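You operate a simulated robot arm through the tools that you are given. There is no shell and no other tool. Be economical: measure what you need, move in short steps, check, and stop when the job is done.

Carry out the task below with a simulated two-armed robot. There is one attempt and no reset: what you move stays moved.

JOB
Stop arm one, set its jog speed slow and pump 4 ml of grease into point 4.
Fine: arm stop in and white rocker on before the grease pump button; grease selector and white rocker off after. Where these are worked on the way, their far stop is far enough and under half their travel is too little: white rocker.

The check looks at the end state, three seconds after you hand in, the way a careful person would. Anything else that was tipped, shoved, dropped, spilled or broken makes it a failure.

ROBOT AND FRAMES
Two 7-joint arms with fingered hands on one trunk, on a base that drives. Base frame: it is fixed to the floor where the robot stands at the start and does not move with it; the origin is under the middle of the robot, x ahead of it, y to its left, z up. Units: mm, degrees, N and s.
The left shoulder is at the start at [28, 104, 1270], the right one opposite. With the tool pointing down near the work surface each hand reaches from about 100 to 340 mm from the robot's upright axis, wherever it stands, measured 20 degrees to its own side. Places, roughly: arm stop [400, 0, 800]; axis selector [200, 300, 700]; black hose clamp [300, 200, 1300]; blue selector [100, 400, 900]; brake key switch [200, 300, 900]; brake test button [300, 100, 700]; button of the grease pot [-200, 800, 800]; grease pump button [100, 500, 500]; grease selector [0, 700, 500]; grey hose clamp [500, 0, 1100]; jog speed selector [300, 200, 500]; parking lever [300, 0, 500]; red selector [-100, 700, 900]; white rocker [200, 400, 500]; yellow selector [0, 600, 900]. Payload 2.4 kg a hand.
The tool frame of a hand sits at the grasp point between the pads (the TCP): z along the fingers, y along the line on which they close. The tips reach 17 mm beyond it. The gripper opens to 88 mm. The gripper's body begins 47 mm behind the TCP. The gripper is a hand of 2 fingers: y runs from the thumb to the fingers, the wrist lies at [0, 0, -165] in the tool frame.
Orientation is that of the tool frame in the base frame, as a unit quaternion [x, y, z, w]. With the fingers straight down and closing along the base's y, the tool's x points along the base's -x, its y along +y and its z along -z.

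CONTROLS
- The arms move only by the tool jog_arm. It takes "left_plan", "right_plan" or both (then of equal length, played together; a hand with none holds still); each is a list of rows, each an object of numbers (a shift or turn left out is 0): "dx", "dy", "dz": the shift along the tool's x, y, z in units of 20 mm (1.0 is 20 mm); "wx", "wy", "wz": the turn, a rotation vector about the tool's x, y, z in units of 4 degrees (1.0 is 4 degrees). In form: [{"dx": .., "dy": .., "dz": .., "wx": .., "wy": .., "wz": ..}, ...]. A call has 1 to 12 rows; each row shifts and turns the commanded pose from where the row before left it, along the tool's axes as they then stand. A call with a number of a shift or a turn outside -1 to 1 is refused whole. A row lasts 0.2 s, in which the tool goes at most 50 mm and 8.6 degrees; a call with a longer step from one row to the next is refused whole. A pose out of reach is approached as far as the arm can. The call stops where the force on the tool passes 50 N (or 10 N more than at its start, if that is more) or the arm is blocked; 0.2 s more then pass. In this call time passes only in rows, and 0.2 s behind the last. The reply holds the time, the measured pose of the TCP, the force on the tool along the base axes, the opening and the grip force, in the units named above and with some noise, with the torque about the TCP (base axes, N m) and any sound that the robot's microphone picked up, and new pictures: "pictures" is both (left out), scene, wrist or none (wrist: the cameras of the hands that moved).
- Cameras (640 x 400 px; columns grow to the right, rows downward): "scene" is now at [91.5, 53.4, 1138.2]; the picture's right is [0.63, -0.77, 0.00], its down [-0.52, -0.43, -0.73] and it looks along [0.57, 0.47, -0.68] (base axes); focal length 214 px, centre (320, 200). "left" rides on the left gripper at [-50, 3, -63] in its tool frame; the picture's right is [-0.06, -1.00, 0.00], its down [0.78, -0.05, -0.62] and it looks along [0.62, -0.04, 0.79] (tool axes); focal length 275 px, centre (320, 200). "right" rides on the right gripper at [50, 3, -63] in its tool frame; the picture's right is [-0.06, 1.00, 0.00], its down [-0.78, -0.05, -0.62] and it looks along [-0.62, -0.04, 0.79] (tool axes); focal length 275 px, centre (320, 200). There is no depth. A picture from a camera that has moved, and an enlarged one, comes with that camera's place and axes in the base frame and with its lens.
- slide_trunk(by): slides the trunk up (or, below 0, down) by that many mm; the arms and the scene camera ride with it, the base frame stays. It gives what a move gives, with no picture.
- base_move(legs): drives the robot by 1 to 6 legs, each [ahead, left, turn to the left] in mm, mm and degrees, along the robot's own axes; the way and the turn of a leg run together, so that a leg with both is an arc; at most 1500 mm and 180 degrees a leg. The arms and the cameras ride along, it lands a little off, and it stops where it bumps. It gives what a move gives, and a new picture of the scene camera.
- finger_targets(finger1, thumb_bend, hand): sets how far each is bent, from 0 (flat) to 100 (curled in); at 30 the hand is open as for a grip, at 70 the pads meet at the TCP. One left out holds its place. A second passes; each finger stops where it meets its share of the squeeze, and holds until it gets a number again. It is the only way to open and close the hand. It gives what a move gives, with no picture; readings hold the bend of each and the force on the fingers (four entries, about 0 where the hand has none), thumb and palm.
- aim_head(pan, tilt): turns the head with the scene camera to pan (to the left, within 60 degrees either way) and tilt (down, from -29 to 69), counted from straight ahead of the robot. It gives what a move gives, and a new picture of the scene camera.
- zoom(camera, box): a new picture of the part [left, top, right, bottom] of that camera's present view, enlarged. No time passes.
- job_done(): hands the job in; it is judged then, once.

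Work in short steps. Places have to be worked out from the pictures, the camera data and where the tool is seen: move nearer, look again, correct. Check each grasp and each placing, and mend what went wrong. You have 120 turns and 260 pictures in all, those below and enlarged ones among them. Open the grippers and draw the arms clear of the work before you hand the job in, unless the task says otherwise; then end with one line.

The tools are called after ">>>" by a JSON object that holds its "fn" and its "kwargs". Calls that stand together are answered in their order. jog_arm: Moves the arms, as the interface text tells. Its arguments: {"type":"object","properties":{"left_plan":{"type":"array","items":{"type":"object","properties":{"dx":{"type":"number"},"dy":{"type":"number"},"dz":{"type":"number"},"wx":{"type":"number"},"wy":{"type":"number"},"wz":{"type":"number"}}}},"right_plan":{"type":"array","items":{"type":"object","properties":{"dx":{"type":"number"},"dy":{"type":"number"},"dz":{"type":"number"},"wx":{"type":"number"},"wy":{"type":"number"},"wz":{"type":"number"}}}},"pictures":{"type":"string","enum":["both","scene","wrist","none"]}},"required":[]} The other tools are called the same way: slide_trunk (by) slides the trunk up or down; finger_targets (finger1, thumb_bend, hand) moves the fingers one by one; base_move (legs) drives the base; aim_head (pan, tilt) turns the head that bears the scene camera; zoom (camera, box) takes an enlarged picture of a part of a camera's view; job_done () hands the job in.

At the start:

```text
clock: 0.0
left_tool_pos: [182.5, 241.0, 970.5]
left_ee_rot: [0.0, 1.0, 0.0, 0.0]
left_wrist_force: [0.0, -0.4, 0.1]
left_moment: [-0.03, 0.02, 0.04]
left_width: 88.0
left_grip_force: 0.0
left_shape: jaw
left_bend: [30.0, 30.0]
left_finger forces: [0.0, 0.0, 0.0, 0.0, 0.0, 0.0]
right_tool_pos: [353.4, 44.6, 1008.0]
right_ee_rot: [-0.001, 1.0, -0.001, 0.0]
right_wrist_force: [-0.6, -0.4, 1.2]
right_moment: [-0.04, 0.02, 0.04]
right_width: 87.9
right_grip_force: 0.0
right_shape: jaw
right_bend: [30.0, 30.0]
right_finger forces: [0.0, 0.0, 0.1, 0.0, 0.1, 0.0]
trunk travel left (down, up): [-499.0, 351.0]
robot x, y, heading: [0.5, 0.9, -0.1]
head pan, tilt: [39.4, 42.7]
```

scene: 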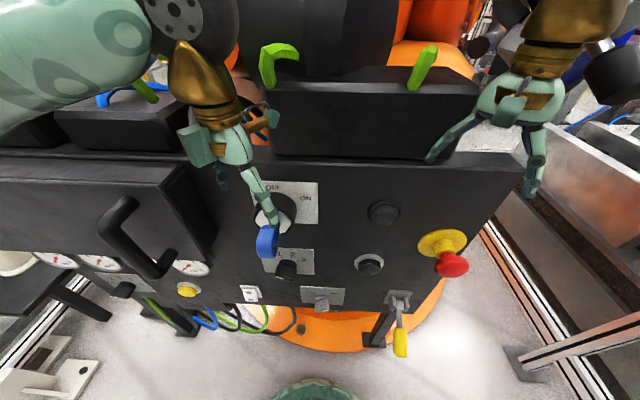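
right: 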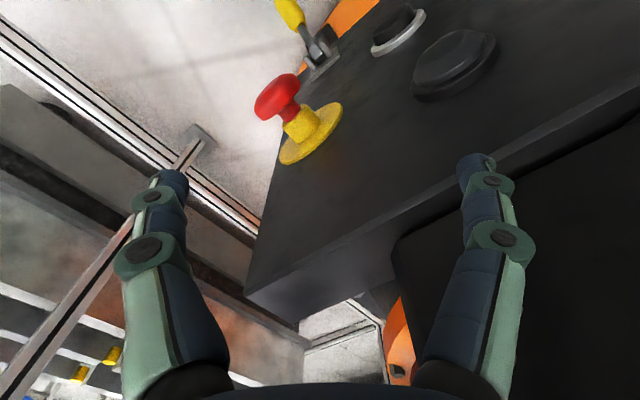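
left: 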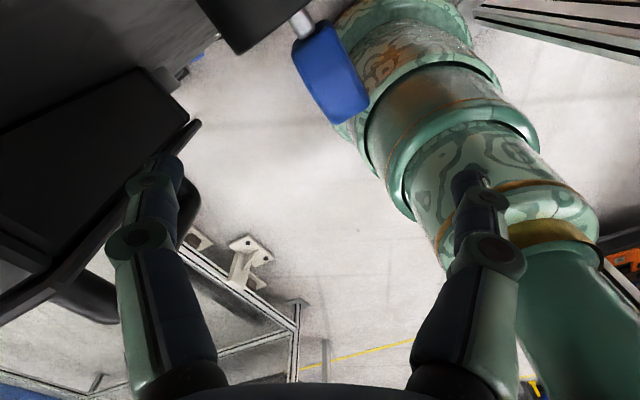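

The panel stands ahead-left of the robot, with its face towards me. I enlarge the scene to read the labels.

>>> {"fn": "zoom", "kwargs": {"camera": "scene", "box": [230, 170, 480, 360]}}

>>> {"fn": "zoom", "kwargs": {"camera": "scene", "box": [0, 170, 270, 340]}}

```text
2.11 times, centred on (355, 265) of scene
camera zoom: at [91.5, 53.4, 1138.2], right [0.63, -0.77, 0.0], down [-0.52, -0.43, -0.73], along [0.57, 0.47, -0.68], focal length 452 px, centre (246, 63)
```

zoom: 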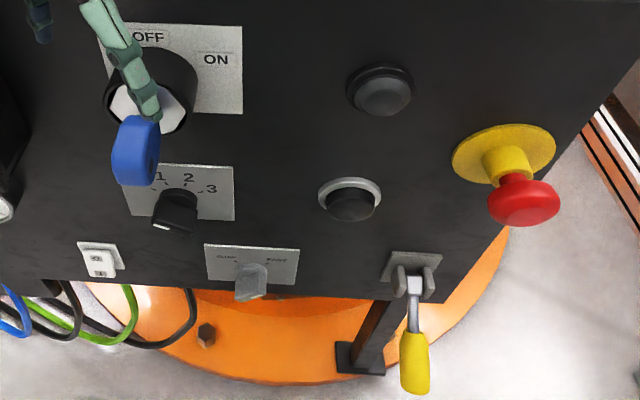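

```text
2.35 times, centred on (135, 255) of scene
camera zoom: at [91.5, 53.4, 1138.2], right [0.63, -0.77, 0.0], down [-0.52, -0.43, -0.73], along [0.57, 0.47, -0.68], focal length 505 px, centre (755, 71)
```

zoom: 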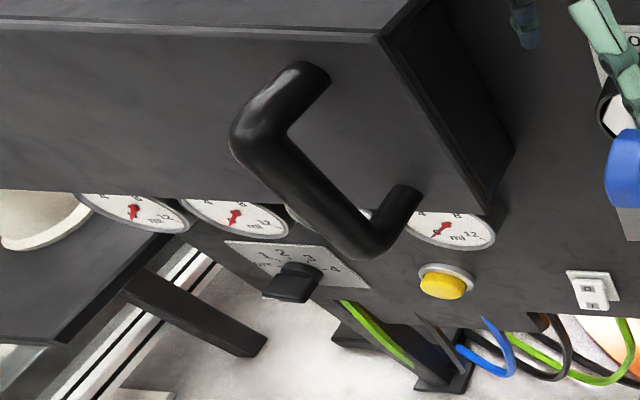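

The panel's normal seems to be about 39° to my left, so I back off and then turn to face it squarely.

>>> {"fn": "base_move", "kwargs": {"legs": [[-150, 0, 0], [0, 0, 39.4]]}}

>>> {"fn": "aim_head", "kwargs": {"pan": 0, "tilt": 35}}

```text
clock: 3.2
left_tool_pos: [-161.5, 302.2, 971.7]
left_ee_rot: [-0.338, 0.941, 0.0, 0.0]
left_wrist_force: [0.5, -0.2, -0.7]
left_moment: [0.01, 0.01, -0.02]
left_width: 87.8
left_grip_force: 0.1
left_shape: jaw
left_bend: [30.0, 30.0]
left_finger forces: [0.0, 0.1, 0.0, 0.0, 0.0, 0.0]
right_tool_pos: [96.9, 259.2, 1008.2]
right_ee_rot: [-0.338, 0.941, -0.001, -0.001]
right_wrist_force: [-0.5, 1.0, -0.5]
right_moment: [-0.02, -0.01, 0.0]
right_width: 87.8
right_grip_force: 0.1
right_shape: jaw
right_bend: [30.0, 30.0]
right_finger forces: [0.0, 0.1, 0.1, 0.1, 0.0, 0.0]
trunk travel left (down, up): [-499.0, 351.0]
robot x, y, heading: [-147.3, 2.5, 39.3]
head pan, tilt: [39.4, 42.7]
camera scene: at [-111.8, 100.1, 1138.2], right [0.98, -0.19, 0.0], down [-0.13, -0.67, -0.73], along [0.14, 0.72, -0.68], focal length 214 px, centre (320, 200)
```

scene: 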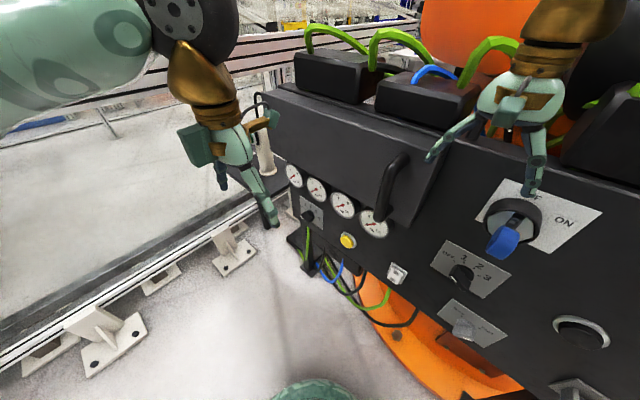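

```text
clock: 4.3
left_tool_pos: [-160.6, 300.8, 971.7]
left_ee_rot: [-0.338, 0.941, 0.001, 0.0]
left_wrist_force: [-0.3, 0.3, 0.0]
left_moment: [0.0, 0.0, 0.07]
left_width: 88.0
left_grip_force: 0.0
left_shape: jaw
left_bend: [30.0, 30.0]
left_finger forces: [0.0, 0.1, 0.1, 0.1, 0.0, 0.0]
right_tool_pos: [96.2, 257.9, 1007.6]
right_ee_rot: [-0.338, 0.941, 0.0, 0.0]
right_wrist_force: [0.2, -0.5, 1.0]
right_moment: [0.0, 0.02, -0.03]
right_width: 88.1
right_grip_force: 0.0
right_shape: jaw
right_bend: [30.0, 30.0]
right_finger forces: [0.0, 0.0, 0.0, 0.0, 0.0, 0.0]
trunk travel left (down, up): [-499.0, 351.0]
robot x, y, heading: [-147.1, 1.3, 39.3]
head pan, tilt: [0.0, 35.0]
camera scene: at [-59.9, 74.6, 1149.7], right [0.64, -0.77, 0.0], down [-0.44, -0.37, -0.82], along [0.63, 0.52, -0.57], focal length 214 px, centre (320, 200)
```

scene: 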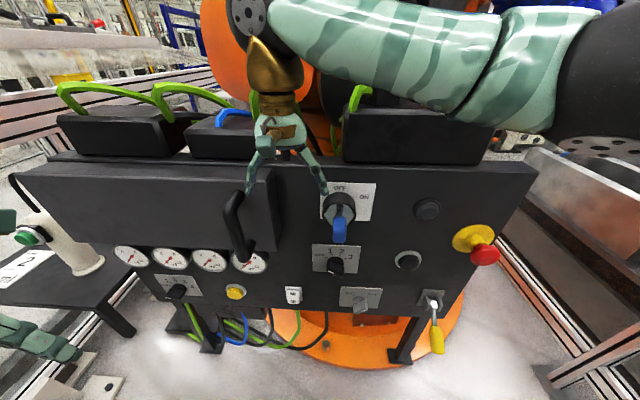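

Now the whole panel is in view. I enlarge its left and right parts.

>>> {"fn": "zoom", "kwargs": {"camera": "scene", "box": [100, 235, 270, 325]}}

>>> {"fn": "zoom", "kwargs": {"camera": "scene", "box": [270, 180, 510, 330]}}

```text
3.76 times, centred on (185, 280) of scene
camera zoom: at [-59.9, 74.6, 1149.7], right [0.64, -0.77, 0.0], down [-0.44, -0.37, -0.82], along [0.63, 0.52, -0.57], focal length 807 px, centre (828, -101)
```

zoom: 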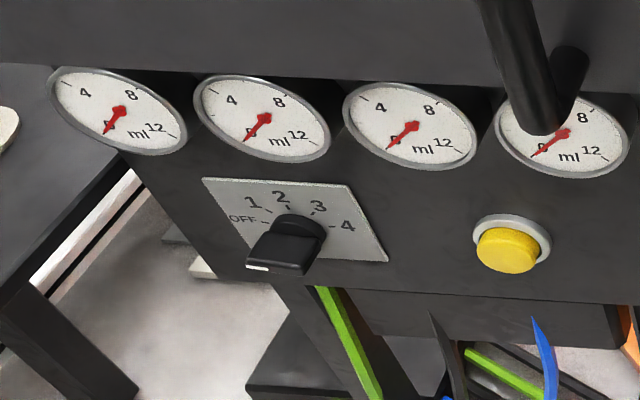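

```text
2.67 times, centred on (390, 255) of scene
camera zoom: at [-59.9, 74.6, 1149.7], right [0.64, -0.77, 0.0], down [-0.44, -0.37, -0.82], along [0.63, 0.52, -0.57], focal length 572 px, centre (133, 53)
```

zoom: 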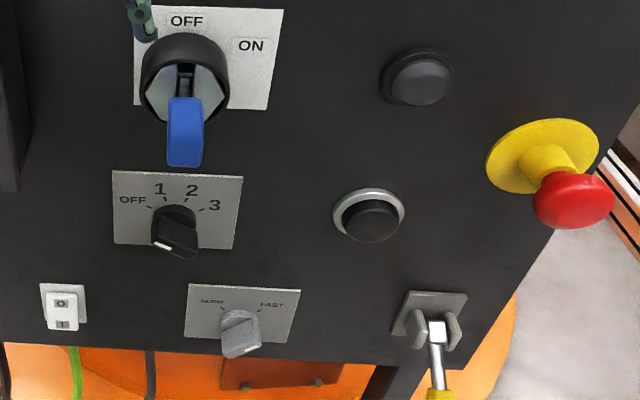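

Everything starts at OFF and the gauges read 0. I back off a little more for room before pitching the hands forward.

>>> {"fn": "base_move", "kwargs": {"legs": [[-120, 0, 0]]}}

>>> {"fn": "jog_arm", "kwargs": {"right_plan": [{"wy": -1}, {"wy": -1}, {"wy": -1}, {"wy": -1}, {"wy": -1}, {"wy": -1}, {"wy": -1}, {"wy": -1}, {"wy": -1}, {"wy": -1}, {"wy": -1}, {"wy": -1}], "left_plan": [{"wy": -1}, {"wy": -1}, {"wy": -1}, {"wy": -1}, {"wy": -1}, {"wy": -1}, {"wy": -1}, {"wy": -1}, {"wy": -1}, {"wy": -1}, {"wy": -1}, {"wy": -1}], "pictures": "scene"}}

```text
clock: 5.5
left_tool_pos: [-254.5, 225.0, 970.7]
left_ee_rot: [-0.338, 0.941, 0.0, -0.001]
left_wrist_force: [0.5, 1.0, 0.5]
left_moment: [-0.01, -0.03, 0.01]
left_width: 87.8
left_grip_force: 0.0
left_shape: jaw
left_bend: [30.0, 30.0]
left_finger forces: [0.1, 0.0, 0.1, 0.0, 0.0, 0.0]
right_tool_pos: [3.6, 182.1, 1007.3]
right_ee_rot: [-0.338, 0.941, 0.0, 0.001]
right_wrist_force: [-0.3, 0.1, 0.3]
right_moment: [0.04, -0.02, 0.01]
right_width: 88.0
right_grip_force: 0.0
right_shape: jaw
right_bend: [30.0, 30.0]
right_finger forces: [0.0, 0.0, 0.0, 0.1, 0.0, 0.1]
trunk travel left (down, up): [-499.0, 351.0]
robot x, y, heading: [-239.7, -75.7, 39.7]
head pan, tilt: [0.0, 35.0]
camera scene: at [-153.2, -2.4, 1149.8], right [0.64, -0.77, 0.0], down [-0.44, -0.36, -0.82], along [0.63, 0.52, -0.57], focal length 214 px, centre (320, 200)
```

scene: 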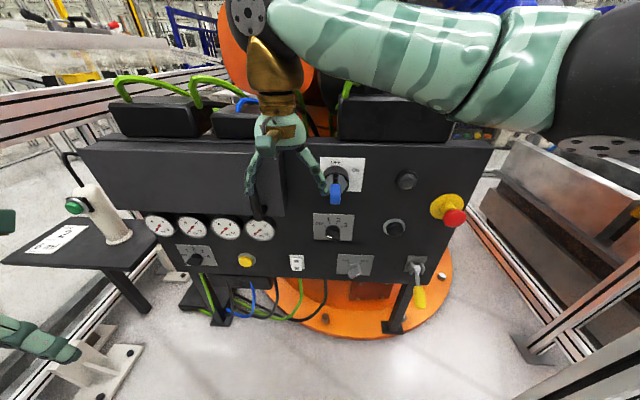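

```text
clock: 8.1
left_tool_pos: [-248.0, 243.1, 952.6]
left_ee_rot: [-0.308, 0.86, 0.138, 0.383]
left_wrist_force: [-0.6, 0.7, 0.6]
left_moment: [-0.01, -0.02, 0.02]
left_width: 87.9
left_grip_force: 0.1
left_shape: jaw
left_bend: [30.0, 30.0]
left_finger forces: [0.0, 0.0, 0.0, 0.0, 0.0, 0.1]
left hand out of reach, approached as far as the arm can: row 1, 2, 3, 4, 5
right_tool_pos: [3.6, 181.8, 1008.3]
right_ee_rot: [-0.307, 0.86, 0.137, 0.385]
right_wrist_force: [0.4, 0.6, -0.1]
right_moment: [-0.01, 0.0, 0.0]
right_width: 87.9
right_grip_force: 0.1
right_shape: jaw
right_bend: [30.0, 30.0]
right_finger forces: [0.0, 0.1, 0.1, 0.0, 0.0, 0.0]
trunk travel left (down, up): [-499.0, 351.0]
robot x, y, heading: [-243.3, -77.0, 39.7]
head pan, tilt: [0.0, 35.0]
camera scene: at [-152.7, -2.1, 1149.8], right [0.64, -0.77, 0.0], down [-0.44, -0.36, -0.82], along [0.63, 0.52, -0.57], focal length 214 px, centre (320, 200)
```

scene: 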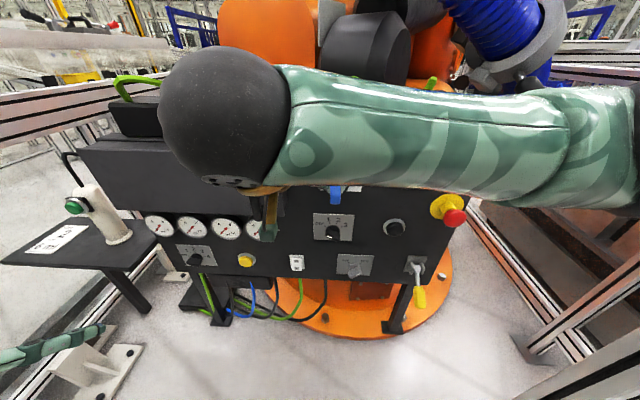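

The pitching works for both hands, so I finish the turn to horizontal. The right hand also moves to its own side to clear the view.

>>> {"fn": "jog_arm", "kwargs": {"right_plan": [{"wy": -1, "dy": -1}, {"wy": -1, "dy": -1}, {"wy": -1, "dy": -1}, {"wy": -1, "dy": -1}, {"wy": -1, "dy": -1}, {"wy": -1, "dy": -1}, {"wy": -1, "dy": -1}, {"wy": -1, "dy": -1}, {"wy": -1, "dy": -1}, {"wy": -1, "dy": -1}, {"wy": -0.5}], "left_plan": [{"wy": -1}, {"wy": -1}, {"wy": -1}, {"wy": -1}, {"wy": -1}, {"wy": -1}, {"wy": -1}, {"wy": -1}, {"wy": -1}, {"wy": -1}, {"wy": -0.5}], "pictures": "both"}}

```text
clock: 10.5
left_tool_pos: [-247.7, 243.7, 954.2]
left_ee_rot: [-0.239, 0.665, 0.239, 0.666]
left_wrist_force: [-0.4, 0.1, 0.3]
left_moment: [0.01, 0.02, -0.01]
left_width: 87.9
left_grip_force: 0.0
left_shape: jaw
left_bend: [30.0, 30.0]
left_finger forces: [0.0, 0.0, 0.1, 0.0, 0.1, 0.0]
right_tool_pos: [130.8, 27.7, 1008.2]
right_ee_rot: [-0.238, 0.665, 0.239, 0.666]
right_wrist_force: [-0.5, 0.6, 0.1]
right_moment: [0.0, -0.01, 0.02]
right_width: 87.8
right_grip_force: 0.2
right_shape: jaw
right_bend: [30.0, 30.0]
right_finger forces: [0.1, 0.0, 0.1, 0.1, 0.1, 0.0]
trunk travel left (down, up): [-499.0, 351.0]
robot x, y, heading: [-245.1, -75.8, 39.5]
head pan, tilt: [0.0, 35.0]
camera scene: at [-152.7, -2.1, 1149.8], right [0.64, -0.77, 0.0], down [-0.44, -0.36, -0.82], along [0.63, 0.52, -0.57], focal length 214 px, centre (320, 200)
camera right: at [79.8, -8.9, 959.2], right [-0.63, 0.77, 0.06], down [-0.45, -0.43, 0.78], along [0.63, 0.47, 0.62], focal length 275 px, centre (320, 200)
camera left: at [-298.1, 203.9, 1003.2], right [0.63, -0.77, 0.06], down [-0.45, -0.43, -0.78], along [0.63, 0.47, -0.62], focal length 275 px, centre (320, 200)
```

scene: 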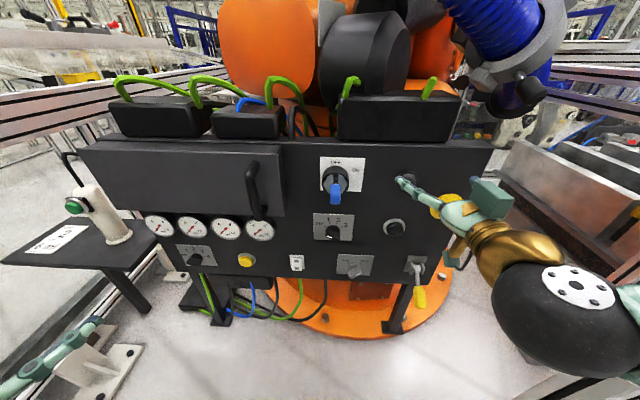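
right: 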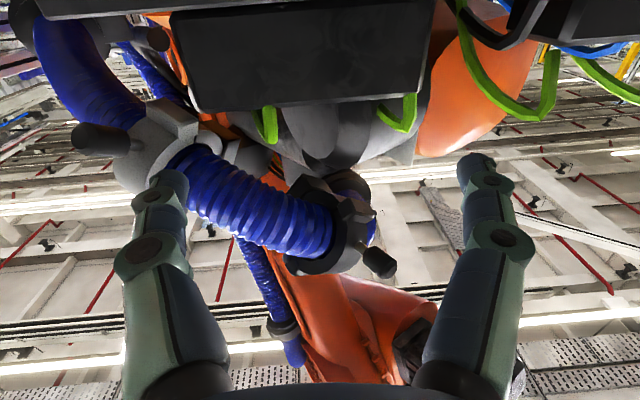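
left: 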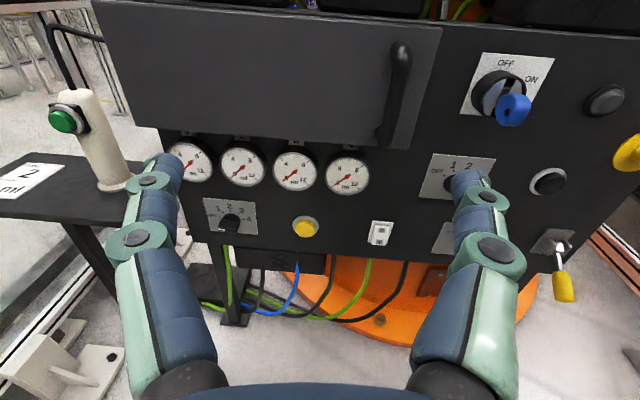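

The left wrist camera sees the panel well. I enlarge the note on the table and the lower controls.

>>> {"fn": "zoom", "kwargs": {"camera": "left", "box": [0, 60, 160, 220]}}

>>> {"fn": "zoom", "kwargs": {"camera": "left", "box": [180, 130, 420, 280]}}

>>> {"fn": "zoom", "kwargs": {"camera": "scene", "box": [280, 205, 400, 285]}}

```text
2.50 times, centred on (80, 140) of left
camera zoom: at [-298.1, 203.9, 1003.2], right [0.63, -0.77, 0.06], down [-0.45, -0.43, -0.78], along [0.63, 0.47, -0.62], focal length 688 px, centre (920, 350)
```

zoom: 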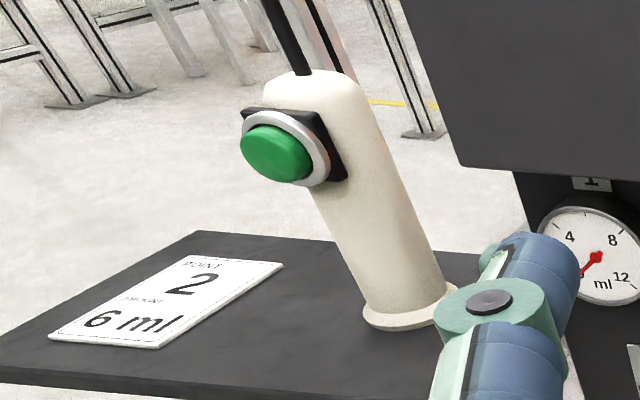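

```text
2.67 times, centred on (300, 205) of left
camera zoom: at [-298.1, 203.9, 1003.2], right [0.63, -0.77, 0.06], down [-0.45, -0.43, -0.78], along [0.63, 0.47, -0.62], focal length 734 px, centre (373, 187)
```

zoom: 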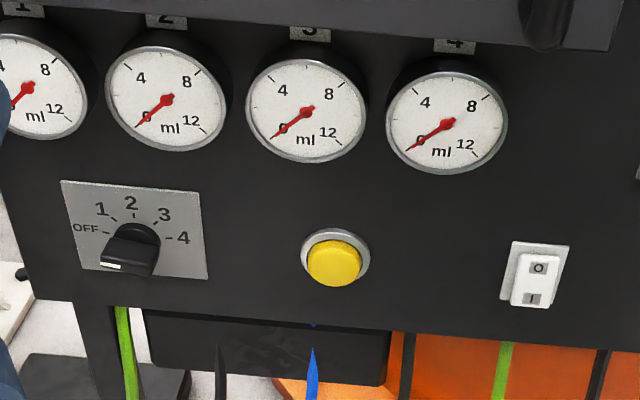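

```text
5.00 times, centred on (340, 245) of scene
camera zoom: at [-152.7, -2.1, 1149.8], right [0.64, -0.77, 0.0], down [-0.44, -0.36, -0.82], along [0.63, 0.52, -0.57], focal length 1072 px, centre (220, -25)
```

zoom: 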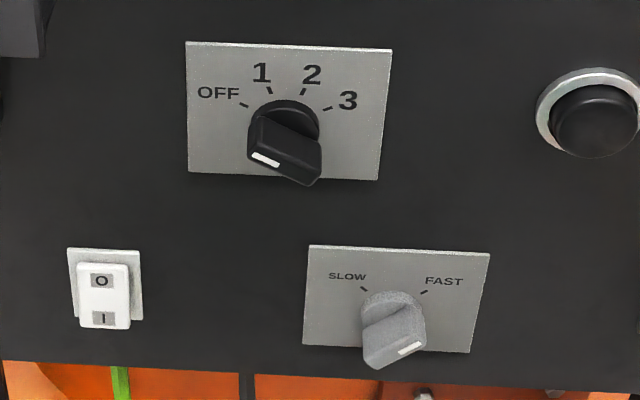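

The note on the table is for another point; the job says point 4, 4 ml. The grease selector is at OFF, jog is at FAST and the rocker is at O. I lower the trunk so the right hand comes to the arm stop's height.

>>> {"fn": "slide_trunk", "kwargs": {"by": -205}}

>>> {"fn": "aim_head", "kwargs": {"pan": -15, "tilt": 20}}

>>> {"fn": "finger_targets", "kwargs": {"hand": "right", "finger1": 70, "thumb_bend": 70}}

```text
clock: 12.7
left_tool_pos: [-247.8, 242.5, 748.5]
left_ee_rot: [-0.239, 0.666, 0.239, 0.665]
left_wrist_force: [-0.3, 0.1, -0.8]
left_moment: [0.01, -0.01, 0.01]
left_width: 88.0
left_grip_force: 0.1
left_shape: jaw
left_bend: [30.0, 30.0]
left_finger forces: [0.0, 0.0, 0.0, 0.0, 0.0, 0.1]
right_tool_pos: [131.5, 28.9, 802.6]
right_ee_rot: [-0.238, 0.665, 0.238, 0.667]
right_wrist_force: [0.0, 1.2, -0.8]
right_moment: [0.0, 0.01, -0.02]
right_width: 87.9
right_grip_force: 0.0
right_shape: jaw
right_bend: [30.0, 30.0]
right_finger forces: [0.0, 0.0, 0.0, 0.0, 0.0, 0.0]
trunk travel left (down, up): [-294.0, 556.0]
robot x, y, heading: [-241.9, -78.1, 39.7]
head pan, tilt: [0.0, 35.0]
```

```text
clock: 13.5
left_tool_pos: [-247.8, 242.1, 748.2]
left_ee_rot: [-0.238, 0.666, 0.238, 0.666]
left_wrist_force: [0.1, -0.3, -0.4]
left_moment: [0.03, 0.02, 0.0]
left_width: 88.1
left_grip_force: 0.1
left_shape: jaw
left_bend: [30.0, 30.0]
left_finger forces: [0.0, 0.0, 0.1, 0.1, 0.0, 0.1]
right_tool_pos: [131.9, 28.3, 803.3]
right_ee_rot: [-0.24, 0.665, 0.24, 0.665]
right_wrist_force: [0.1, -0.3, -0.4]
right_moment: [0.02, 0.02, 0.0]
right_width: 88.2
right_grip_force: 0.1
right_shape: jaw
right_bend: [30.0, 30.0]
right_finger forces: [0.1, 0.0, 0.0, 0.1, 0.1, 0.0]
trunk travel left (down, up): [-294.0, 556.0]
robot x, y, heading: [-241.9, -77.6, 39.4]
head pan, tilt: [-15.0, 20.0]
camera scene: at [-131.8, -16.0, 967.4], right [0.41, -0.91, 0.0], down [-0.31, -0.14, -0.94], along [0.85, 0.39, -0.34], focal length 214 px, centre (320, 200)
```

scene: 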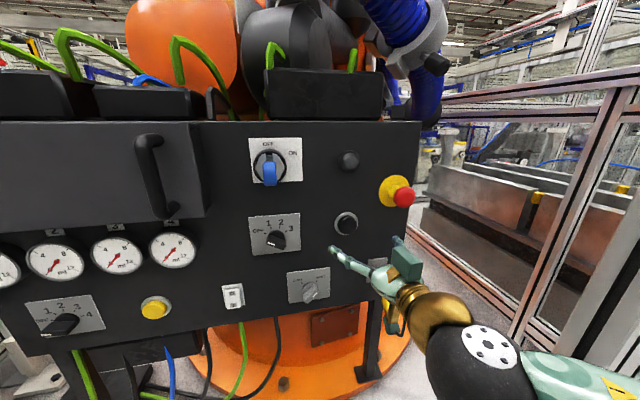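

```text
clock: 14.5
left_tool_pos: [-247.8, 242.5, 749.7]
left_ee_rot: [-0.239, 0.666, 0.239, 0.665]
left_wrist_force: [-0.3, 0.0, 0.6]
left_moment: [0.01, 0.0, 0.01]
left_width: 87.8
left_grip_force: 0.1
left_shape: jaw
left_bend: [30.0, 30.0]
left_finger forces: [0.0, 0.0, 0.1, 0.1, 0.0, 0.0]
right_tool_pos: [130.1, 28.6, 803.1]
right_ee_rot: [-0.239, 0.665, 0.239, 0.666]
right_wrist_force: [0.2, -0.1, -0.2]
right_moment: [0.0, 0.0, -0.04]
right_width: 0.1
right_grip_force: 0.0
right_shape: fingers
right_bend: [70.0, 70.0]
right_finger forces: [0.0, 0.0, 0.0, 0.1, 0.0, 0.0]
trunk travel left (down, up): [-294.0, 556.0]
robot x, y, heading: [-242.5, -73.3, 39.4]
head pan, tilt: [-15.0, 20.0]
```

The red mushroom comes out at about N≈300 ahead along the panel normal, l≈-244 and z≈803. I shift the closed right hand 184 mm to the right.

>>> {"fn": "jog_arm", "kwargs": {"right_plan": [{"dy": -1}, {"dy": -1}, {"dy": -1}, {"dy": -1}, {"dy": -1}, {"dy": -1}, {"dy": -1}, {"dy": -1}, {"dy": -1}, {"dy": -0.2}]}}

```text
clock: 16.7
left_tool_pos: [-248.5, 242.0, 749.3]
left_ee_rot: [-0.239, 0.666, 0.239, 0.666]
left_wrist_force: [0.0, 0.1, -0.3]
left_moment: [0.0, 0.0, -0.01]
left_width: 87.9
left_grip_force: 0.1
left_shape: jaw
left_bend: [30.0, 30.0]
left_finger forces: [0.0, 0.1, 0.0, 0.0, 0.0, 0.0]
right_tool_pos: [247.9, -113.4, 803.1]
right_ee_rot: [-0.239, 0.665, 0.239, 0.666]
right_wrist_force: [-0.4, -0.3, 0.5]
right_moment: [0.0, 0.01, -0.01]
right_width: 0.2
right_grip_force: 0.1
right_shape: fingers
right_bend: [70.0, 70.0]
right_finger forces: [0.0, 0.0, 0.1, 0.0, 0.0, 0.0]
trunk travel left (down, up): [-294.0, 556.0]
robot x, y, heading: [-239.3, -77.7, 39.8]
head pan, tilt: [-15.0, 20.0]
camera scene: at [-131.8, -16.1, 967.5], right [0.41, -0.91, 0.0], down [-0.31, -0.14, -0.94], along [0.86, 0.39, -0.34], focal length 214 px, centre (320, 200)
camera right: at [196.8, -151.4, 753.9], right [-0.63, 0.77, 0.06], down [-0.45, -0.43, 0.78], along [0.63, 0.47, 0.62], focal length 275 px, centre (320, 200)
```

scene: 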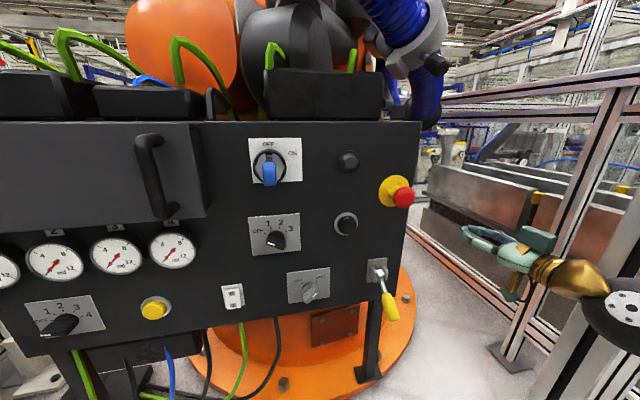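
right: 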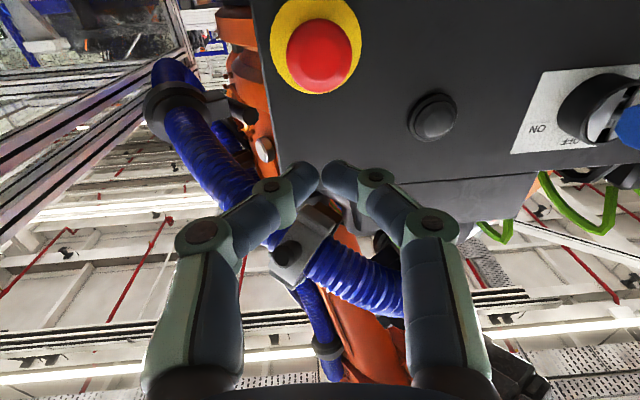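

The wrist view puts the button at l≈-245, z≈800, in line with the fingertips. I advance 140 mm towards it.

>>> {"fn": "jog_arm", "kwargs": {"right_plan": [{"dz": 1}, {"dz": 1}, {"dz": 1}, {"dz": 1}, {"dz": 1}, {"dz": 1}, {"dz": 1}]}}

```text
clock: 18.3
left_tool_pos: [-251.2, 243.4, 747.6]
left_ee_rot: [-0.24, 0.664, 0.238, 0.667]
left_wrist_force: [-0.4, 0.6, -0.2]
left_moment: [-0.01, 0.0, 0.02]
left_width: 88.0
left_grip_force: 0.0
left_shape: jaw
left_bend: [30.0, 30.0]
left_finger forces: [0.0, 0.1, 0.0, 0.0, 0.1, 0.0]
right_tool_pos: [351.3, -23.0, 803.8]
right_ee_rot: [-0.239, 0.665, 0.239, 0.666]
right_wrist_force: [0.1, -1.5, -0.5]
right_moment: [-0.03, 0.02, 0.02]
right_width: 0.2
right_grip_force: 0.2
right_shape: fingers
right_bend: [70.0, 70.0]
right_finger forces: [0.0, 0.0, 0.0, 0.0, 0.0, 0.0]
trunk travel left (down, up): [-294.0, 556.0]
robot x, y, heading: [-241.9, -79.0, 39.4]
head pan, tilt: [-15.0, 20.0]
camera scene: at [-136.9, -15.2, 968.0], right [0.41, -0.91, 0.0], down [-0.31, -0.14, -0.94], along [0.86, 0.39, -0.34], focal length 214 px, centre (320, 200)
camera right: at [299.9, -60.5, 755.4], right [-0.64, 0.77, 0.06], down [-0.45, -0.43, 0.78], along [0.63, 0.47, 0.62], focal length 275 px, centre (320, 200)
```

scene: 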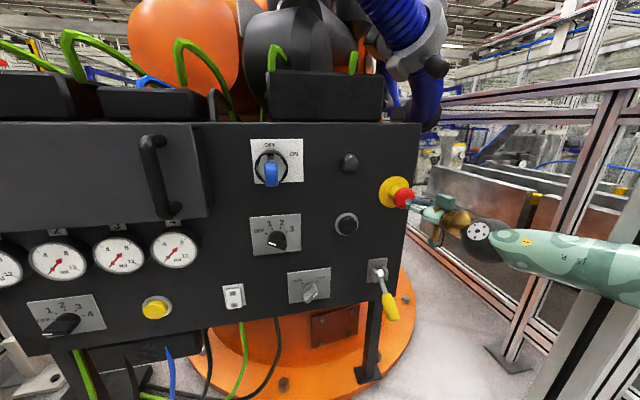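
right: 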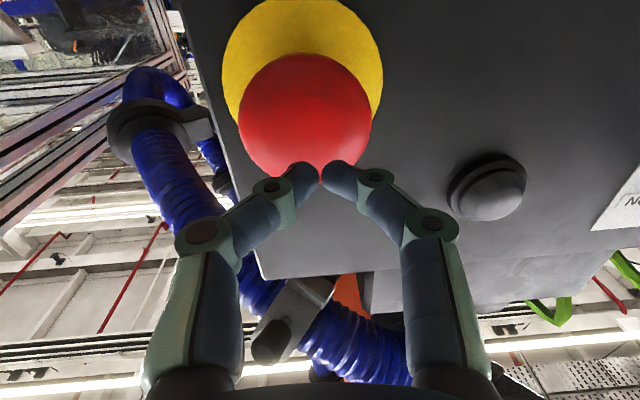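

The button centre is a few mm lower and nearly in line. I lower slightly and press forward in small rows.

>>> {"fn": "jog_arm", "kwargs": {"right_plan": [{"dx": 0.4, "dy": -0.15}, {"dz": 0.4}, {"dz": 0.4}, {"dz": 0.4}, {"dz": 0.4}, {"dz": 0.4}]}}

```text
clock: 19.9
left_tool_pos: [-253.8, 238.8, 749.6]
left_ee_rot: [-0.231, 0.666, 0.226, 0.672]
left_wrist_force: [0.5, 0.6, -0.8]
left_moment: [0.0, -0.01, 0.0]
left_width: 87.8
left_grip_force: 0.0
left_shape: jaw
left_bend: [30.0, 30.0]
left_finger forces: [0.0, 0.1, 0.0, 0.0, 0.1, 0.0]
right_tool_pos: [365.6, -20.9, 790.0]
right_ee_rot: [-0.23, 0.674, 0.232, 0.663]
right_wrist_force: [0.0, 0.5, 0.0]
right_moment: [0.01, 0.03, -0.01]
right_width: 0.0
right_grip_force: 0.1
right_shape: fingers
right_bend: [70.0, 70.0]
right_finger forces: [0.0, 0.1, 0.0, 0.0, 0.0, 0.1]
trunk travel left (down, up): [-294.0, 556.0]
robot x, y, heading: [-251.6, -81.3, 37.8]
head pan, tilt: [-15.0, 20.0]
stopped in row 6 (right hand): the arm was blocked; the commanded pose is now the measured one
camera scene: at [-148.5, -23.4, 970.0], right [0.38, -0.92, 0.01], down [-0.31, -0.13, -0.94], along [0.87, 0.36, -0.33], focal length 214 px, centre (320, 200)
camera right: at [312.3, -57.8, 741.4], right [-0.62, 0.78, 0.07], down [-0.44, -0.42, 0.79], along [0.65, 0.46, 0.61], focal length 275 px, centre (320, 200)
```

scene: 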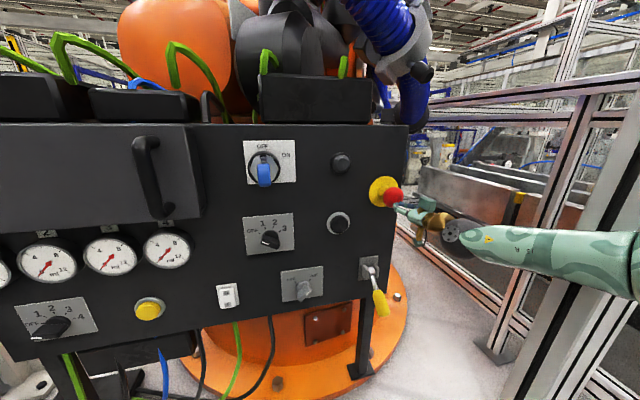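
right: 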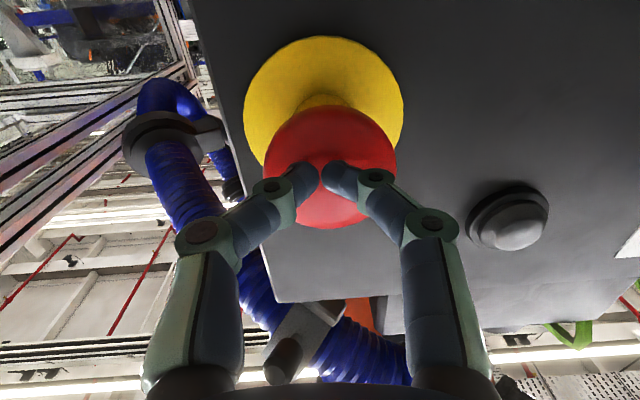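

The advance was blocked and the base shifted a bit under the push. I look closer at the button.

>>> {"fn": "zoom", "kwargs": {"camera": "scene", "box": [340, 150, 500, 250]}}

>>> {"fn": "aim_head", "kwargs": {"pan": -45, "tilt": 20}}

```text
4.00 times, centred on (420, 200) of scene
camera zoom: at [-148.5, -23.4, 970.0], right [0.38, -0.92, 0.01], down [-0.31, -0.13, -0.94], along [0.87, 0.36, -0.33], focal length 858 px, centre (-80, 200)
```

zoom: 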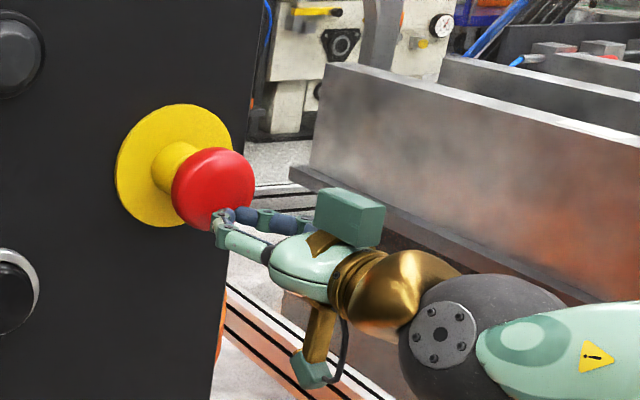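

```text
clock: 20.9
left_tool_pos: [-254.5, 237.8, 747.2]
left_ee_rot: [-0.23, 0.666, 0.226, 0.673]
left_wrist_force: [0.3, 0.5, -0.5]
left_moment: [-0.02, 0.03, 0.0]
left_width: 88.0
left_grip_force: 0.1
left_shape: jaw
left_bend: [30.0, 30.0]
left_finger forces: [0.0, 0.0, 0.0, 0.1, 0.0, 0.1]
right_tool_pos: [365.8, -21.5, 789.1]
right_ee_rot: [-0.231, 0.672, 0.232, 0.664]
right_wrist_force: [0.1, 0.5, 0.3]
right_moment: [0.01, 0.0, 0.05]
right_width: 0.0
right_grip_force: 0.0
right_shape: fingers
right_bend: [70.0, 70.0]
right_finger forces: [0.1, 0.1, 0.0, 0.0, 0.1, 0.1]
trunk travel left (down, up): [-294.0, 556.0]
robot x, y, heading: [-250.2, -78.5, 37.2]
head pan, tilt: [-45.0, 20.0]
camera scene: at [-143.1, -71.0, 968.9], right [-0.13, -0.99, 0.0], down [-0.33, 0.04, -0.94], along [0.94, -0.12, -0.33], focal length 214 px, centre (320, 200)
```

scene: 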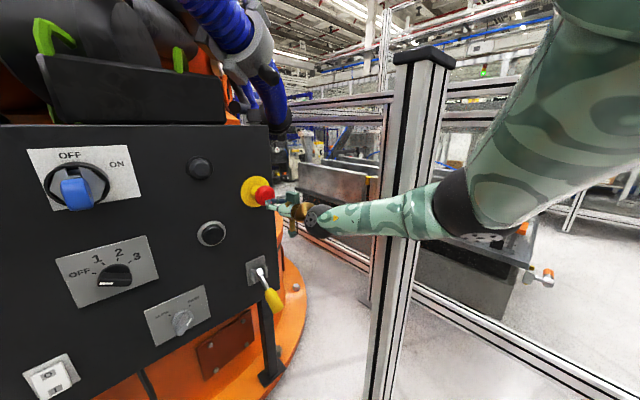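

The button is barely touched: my forearm ran against the fence post beside the arm. I retract along the same path and will come at it with the hand yawed so the forearm stays further in.

>>> {"fn": "jog_arm", "kwargs": {"right_plan": [{"dz": -0.5}, {"dz": -1}, {"dz": -1}, {"dz": -1}, {"dz": -1}, {"dz": -1}, {"dz": -1}, {"dz": -1}, {"dz": -1}], "pictures": "scene"}}

```text
clock: 22.9
left_tool_pos: [-246.4, 233.9, 748.4]
left_ee_rot: [-0.229, 0.67, 0.229, 0.668]
left_wrist_force: [1.5, -0.5, 0.5]
left_moment: [0.02, 0.01, 0.0]
left_width: 88.0
left_grip_force: 0.1
left_shape: jaw
left_bend: [30.0, 30.0]
left_finger forces: [0.1, 0.0, 0.1, 0.0, 0.0, 0.0]
right_tool_pos: [242.5, -133.0, 787.2]
right_ee_rot: [-0.228, 0.676, 0.231, 0.661]
right_wrist_force: [0.3, 0.5, 0.0]
right_moment: [0.01, -0.01, 0.02]
right_width: 0.0
right_grip_force: 0.0
right_shape: fingers
right_bend: [70.0, 70.0]
right_finger forces: [0.0, 0.0, 0.0, 0.0, 0.0, 0.0]
trunk travel left (down, up): [-294.0, 556.0]
robot x, y, heading: [-250.3, -85.7, 37.7]
head pan, tilt: [-45.0, 20.0]
camera scene: at [-133.6, -75.0, 967.5], right [-0.13, -0.99, 0.0], down [-0.34, 0.04, -0.94], along [0.93, -0.12, -0.34], focal length 214 px, centre (320, 200)
```

scene: 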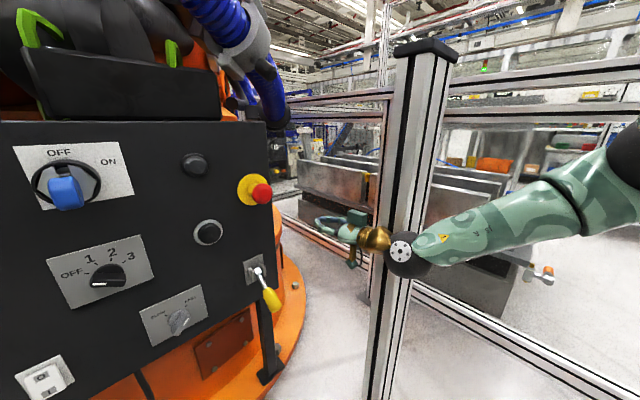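

The arm is free again. I drive the base 150 mm left and square it up, so the right elbow cannot reach the post.

>>> {"fn": "base_move", "kwargs": {"legs": [[0, 150, 1.8]]}}

>>> {"fn": "jog_arm", "kwargs": {"right_plan": [{"wx": 1}, {"wx": 1}, {"wx": 1}, {"wx": 1}, {"wx": 1}, {"wx": 1}, {"wx": 1}, {"wx": 1}, {"wx": 1}], "pictures": "both"}}

```text
clock: 24.2
left_tool_pos: [-349.7, 352.6, 749.1]
left_ee_rot: [-0.238, 0.667, 0.238, 0.665]
left_wrist_force: [-0.1, -0.5, 0.0]
left_moment: [-0.03, -0.03, 0.0]
left_width: 88.1
left_grip_force: 0.0
left_shape: jaw
left_bend: [30.0, 30.0]
left_finger forces: [0.0, 0.0, 0.0, 0.0, 0.0, 0.0]
right_tool_pos: [151.0, 4.3, 786.7]
right_ee_rot: [-0.239, 0.672, 0.244, 0.657]
right_wrist_force: [0.6, 0.1, 0.7]
right_moment: [0.04, 0.0, 0.03]
right_width: 0.1
right_grip_force: 0.0
right_shape: fingers
right_bend: [70.0, 70.0]
right_finger forces: [0.0, 0.1, 0.1, 0.0, 0.1, 0.0]
trunk travel left (down, up): [-294.0, 556.0]
robot x, y, heading: [-340.7, 34.3, 39.4]
head pan, tilt: [-45.0, 20.0]
camera scene: at [-225.8, 48.0, 967.5], right [-0.1, -1.0, 0.0], down [-0.34, 0.03, -0.94], along [0.94, -0.09, -0.34], focal length 214 px, centre (320, 200)
```

scene: 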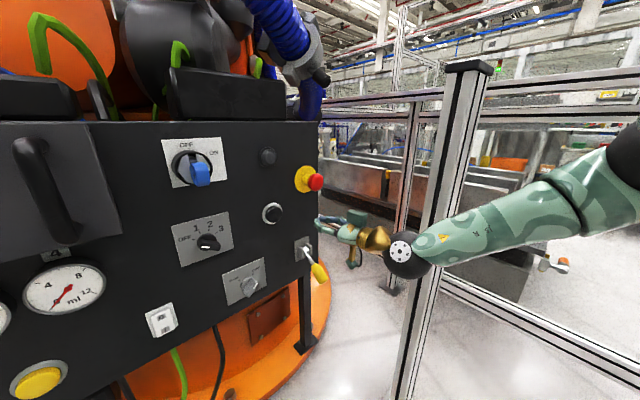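

```text
clock: 26.2
left_tool_pos: [-349.4, 354.1, 748.3]
left_ee_rot: [-0.239, 0.666, 0.24, 0.665]
left_wrist_force: [-0.2, 0.3, 0.2]
left_moment: [0.02, 0.01, -0.02]
left_width: 87.6
left_grip_force: 0.2
left_shape: jaw
left_bend: [30.0, 30.0]
left_finger forces: [0.0, 0.0, 0.1, 0.0, 0.0, 0.0]
right_tool_pos: [150.3, 2.8, 786.7]
right_ee_rot: [-0.024, 0.715, 0.024, 0.699]
right_wrist_force: [0.5, 0.4, 0.1]
right_moment: [-0.01, 0.0, 0.0]
right_width: 0.0
right_grip_force: 0.0
right_shape: fingers
right_bend: [70.0, 70.0]
right_finger forces: [0.0, 0.0, 0.0, 0.1, 0.0, 0.0]
trunk travel left (down, up): [-294.0, 556.0]
robot x, y, heading: [-339.5, 36.1, 39.6]
head pan, tilt: [-45.0, 20.0]
camera scene: at [-225.8, 48.0, 967.5], right [-0.1, -1.0, 0.0], down [-0.34, 0.03, -0.94], along [0.94, -0.09, -0.34], focal length 214 px, centre (320, 200)
camera right: at [84.8, 3.6, 738.8], right [-0.07, 1.0, 0.06], down [-0.6, -0.09, 0.8], along [0.8, 0.02, 0.6], focal length 275 px, centre (320, 200)
```

scene: 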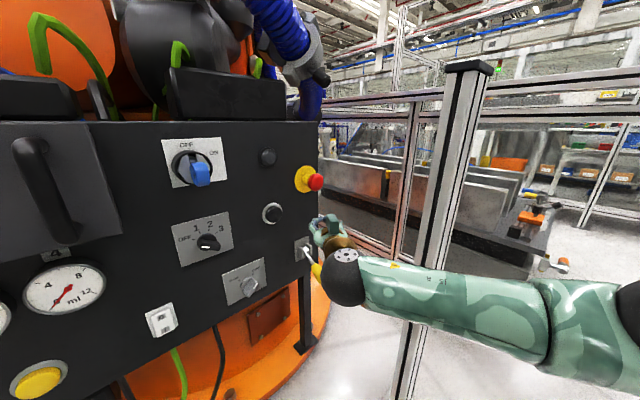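
right: 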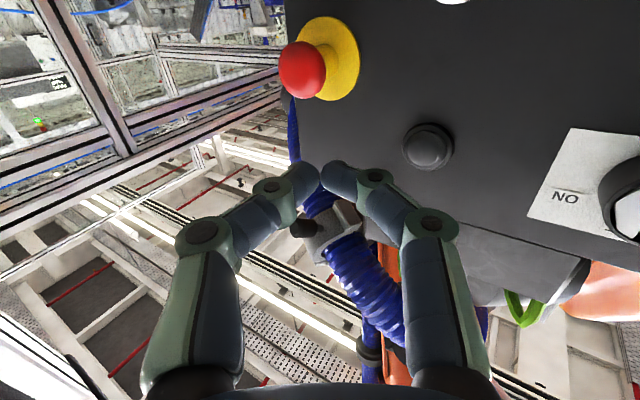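

The hand now points along base +x, and the button triangulates to about (383, 0, 798). I move to a pre-press point some 25 mm off its face.

>>> {"fn": "jog_arm", "kwargs": {"right_plan": [{"dy": -0.2, "dz": 0.95, "dx": -0.08}, {"dy": -0.2, "dz": 0.95, "dx": -0.08}, {"dy": -0.2, "dz": 0.95, "dx": -0.08}, {"dy": -0.2, "dz": 0.95, "dx": -0.08}, {"dy": -0.2, "dz": 0.95, "dx": -0.08}, {"dy": -0.2, "dz": 0.95, "dx": -0.08}, {"dy": -0.2, "dz": 0.95, "dx": -0.08}, {"dy": -0.2, "dz": 0.95, "dx": -0.08}, {"dy": -0.2, "dz": 0.95, "dx": -0.08}, {"dy": -0.2, "dz": 0.7, "dx": -0.08}]}}

```text
clock: 28.4
left_tool_pos: [-349.9, 354.5, 748.4]
left_ee_rot: [-0.239, 0.666, 0.239, 0.665]
left_wrist_force: [0.6, 0.2, 0.4]
left_moment: [0.0, 0.03, -0.03]
left_width: 88.1
left_grip_force: 0.1
left_shape: jaw
left_bend: [30.0, 30.0]
left_finger forces: [0.1, 0.0, 0.0, 0.0, 0.0, 0.0]
right_tool_pos: [338.0, -22.3, 798.3]
right_ee_rot: [-0.025, 0.715, 0.025, 0.698]
right_wrist_force: [-0.2, 0.7, 0.1]
right_moment: [0.01, 0.0, 0.01]
right_width: 0.1
right_grip_force: 0.1
right_shape: fingers
right_bend: [70.0, 70.0]
right_finger forces: [0.0, 0.0, 0.1, 0.0, 0.0, 0.0]
trunk travel left (down, up): [-294.0, 556.0]
robot x, y, heading: [-341.6, 35.7, 39.5]
head pan, tilt: [-45.0, 20.0]
camera scene: at [-225.8, 48.1, 967.5], right [-0.1, -1.0, 0.0], down [-0.34, 0.03, -0.94], along [0.94, -0.09, -0.34], focal length 214 px, centre (320, 200)
camera right: at [272.7, -23.1, 750.7], right [-0.07, 1.0, 0.06], down [-0.6, -0.09, 0.8], along [0.8, 0.02, 0.6], focal length 275 px, centre (320, 200)
```

scene: 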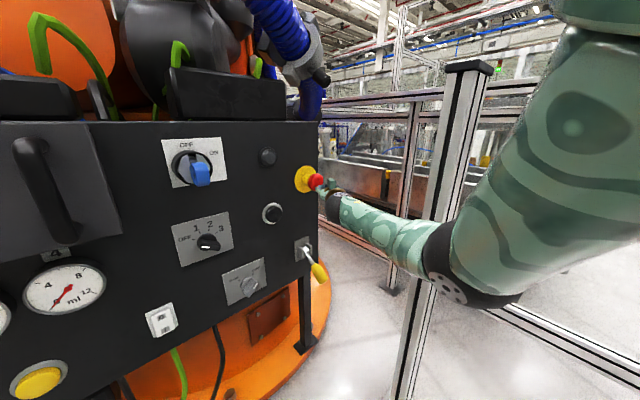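
right: 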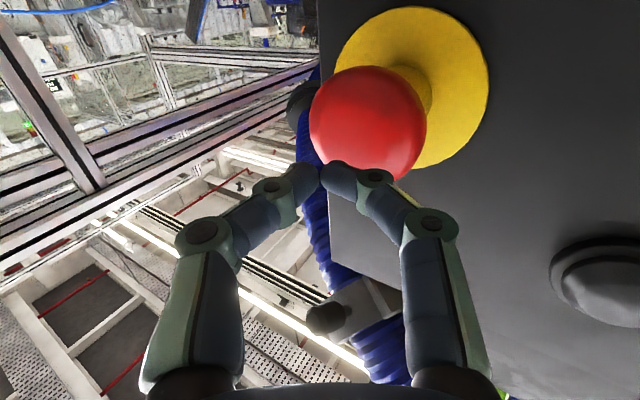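

The geometry holds: the button lies up-right of the fingertips, on the panel normal. I press along the panel normal in 6 mm rows.

>>> {"fn": "jog_arm", "kwargs": {"right_plan": [{"dz": 0.245, "dy": 0.173}, {"dz": 0.245, "dy": 0.173}, {"dz": 0.245, "dy": 0.173}, {"dz": 0.245, "dy": 0.173}, {"dz": 0.245, "dy": 0.173}, {"dz": 0.245, "dy": 0.173}, {"dz": 0.245, "dy": 0.173}]}}

```text
clock: 30.0
left_tool_pos: [-349.2, 353.0, 747.6]
left_ee_rot: [-0.239, 0.666, 0.239, 0.665]
left_wrist_force: [-0.3, -0.1, 0.1]
left_moment: [0.01, 0.06, 0.01]
left_width: 87.6
left_grip_force: 0.1
left_shape: jaw
left_bend: [30.0, 30.0]
left_finger forces: [0.0, 0.0, 0.0, 0.0, 0.0, 0.0]
right_tool_pos: [370.4, 2.9, 798.1]
right_ee_rot: [-0.024, 0.715, 0.023, 0.698]
right_wrist_force: [-7.4, -2.4, -0.4]
right_moment: [-0.01, 0.0, -0.01]
right_width: 0.1
right_grip_force: 4.2
right_shape: fingers
right_bend: [73.0, 69.0]
right_finger forces: [8.8, 0.0, 0.0, 0.0, 0.0, 0.1]
trunk travel left (down, up): [-294.0, 556.0]
robot x, y, heading: [-343.0, 35.7, 39.3]
head pan, tilt: [-45.0, 20.0]
camera scene: at [-226.4, 47.9, 967.6], right [-0.1, -1.0, 0.0], down [-0.34, 0.03, -0.94], along [0.94, -0.09, -0.34], focal length 214 px, centre (320, 200)
camera right: at [304.6, 3.3, 749.9], right [-0.07, 1.0, 0.06], down [-0.6, -0.09, 0.8], along [0.8, 0.02, 0.6], focal length 275 px, centre (320, 200)
```

scene: 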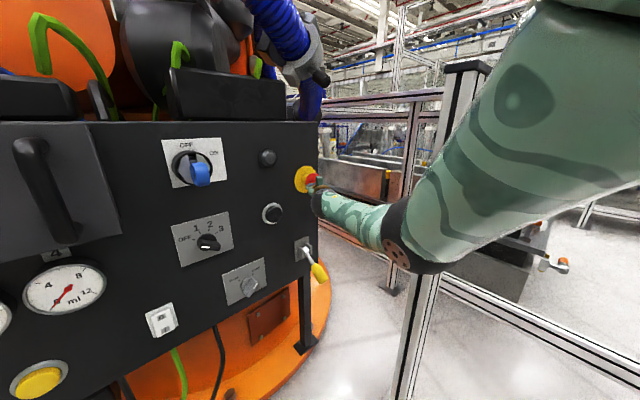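
right: 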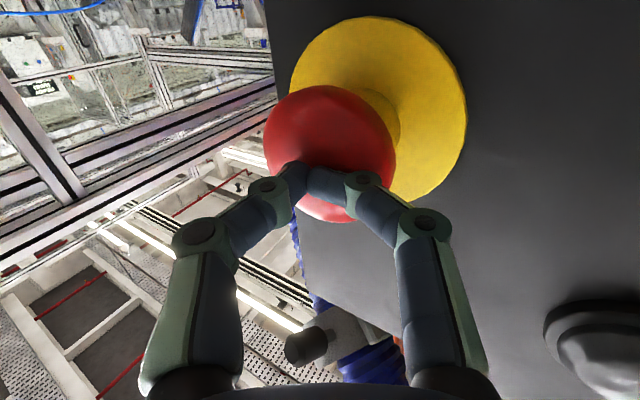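

Contact is made at about 8 N. I keep pressing.

>>> {"fn": "jog_arm", "kwargs": {"right_plan": [{"dz": 0.245, "dy": 0.173}, {"dz": 0.245, "dy": 0.173}, {"dz": 0.245, "dy": 0.173}, {"dz": 0.245, "dy": 0.173}]}}

```text
clock: 30.6
left_tool_pos: [-352.6, 353.1, 749.2]
left_ee_rot: [-0.238, 0.665, 0.237, 0.667]
left_wrist_force: [0.2, 0.2, -0.1]
left_moment: [0.01, 0.0, -0.01]
left_width: 88.0
left_grip_force: 0.0
left_shape: jaw
left_bend: [30.0, 30.0]
left_finger forces: [0.0, 0.0, 0.0, 0.1, 0.0, 0.0]
right_tool_pos: [373.4, 7.4, 795.8]
right_ee_rot: [-0.023, 0.716, 0.021, 0.698]
right_wrist_force: [-36.1, -6.8, 7.8]
right_moment: [-0.01, -0.1, -0.03]
right_width: 0.0
right_grip_force: 20.5
right_shape: fingers
right_bend: [76.0, 70.0]
right_finger forces: [24.9, 0.0, 0.0, 0.1, 15.0, 0.0]
trunk travel left (down, up): [-294.0, 556.0]
robot x, y, heading: [-340.1, 35.7, 39.6]
head pan, tilt: [-45.0, 20.0]
stopped in row 3 (right hand): the force on the tool passed its limit at 56 N (the readings are from after the stop); the commanded pose is now the measured one
camera scene: at [-230.5, 47.0, 968.2], right [-0.1, -1.0, 0.0], down [-0.34, 0.03, -0.94], along [0.94, -0.09, -0.34], focal length 214 px, centre (320, 200)
camera right: at [307.6, 7.8, 749.4], right [-0.06, 1.0, 0.06], down [-0.6, -0.09, 0.8], along [0.8, 0.01, 0.6], focal length 275 px, centre (320, 200)
```

scene: 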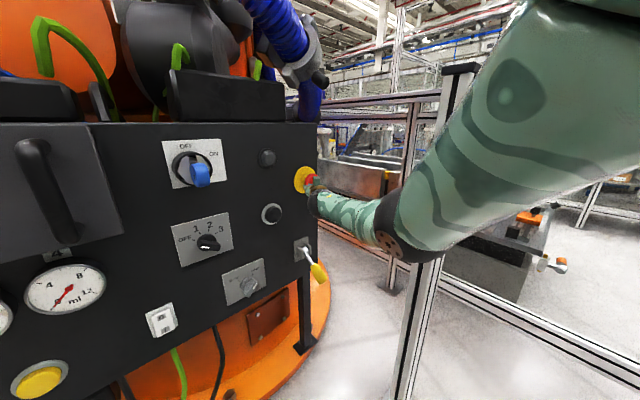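
right: 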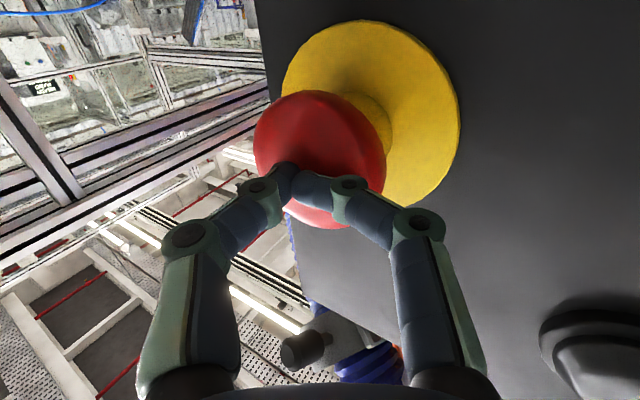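

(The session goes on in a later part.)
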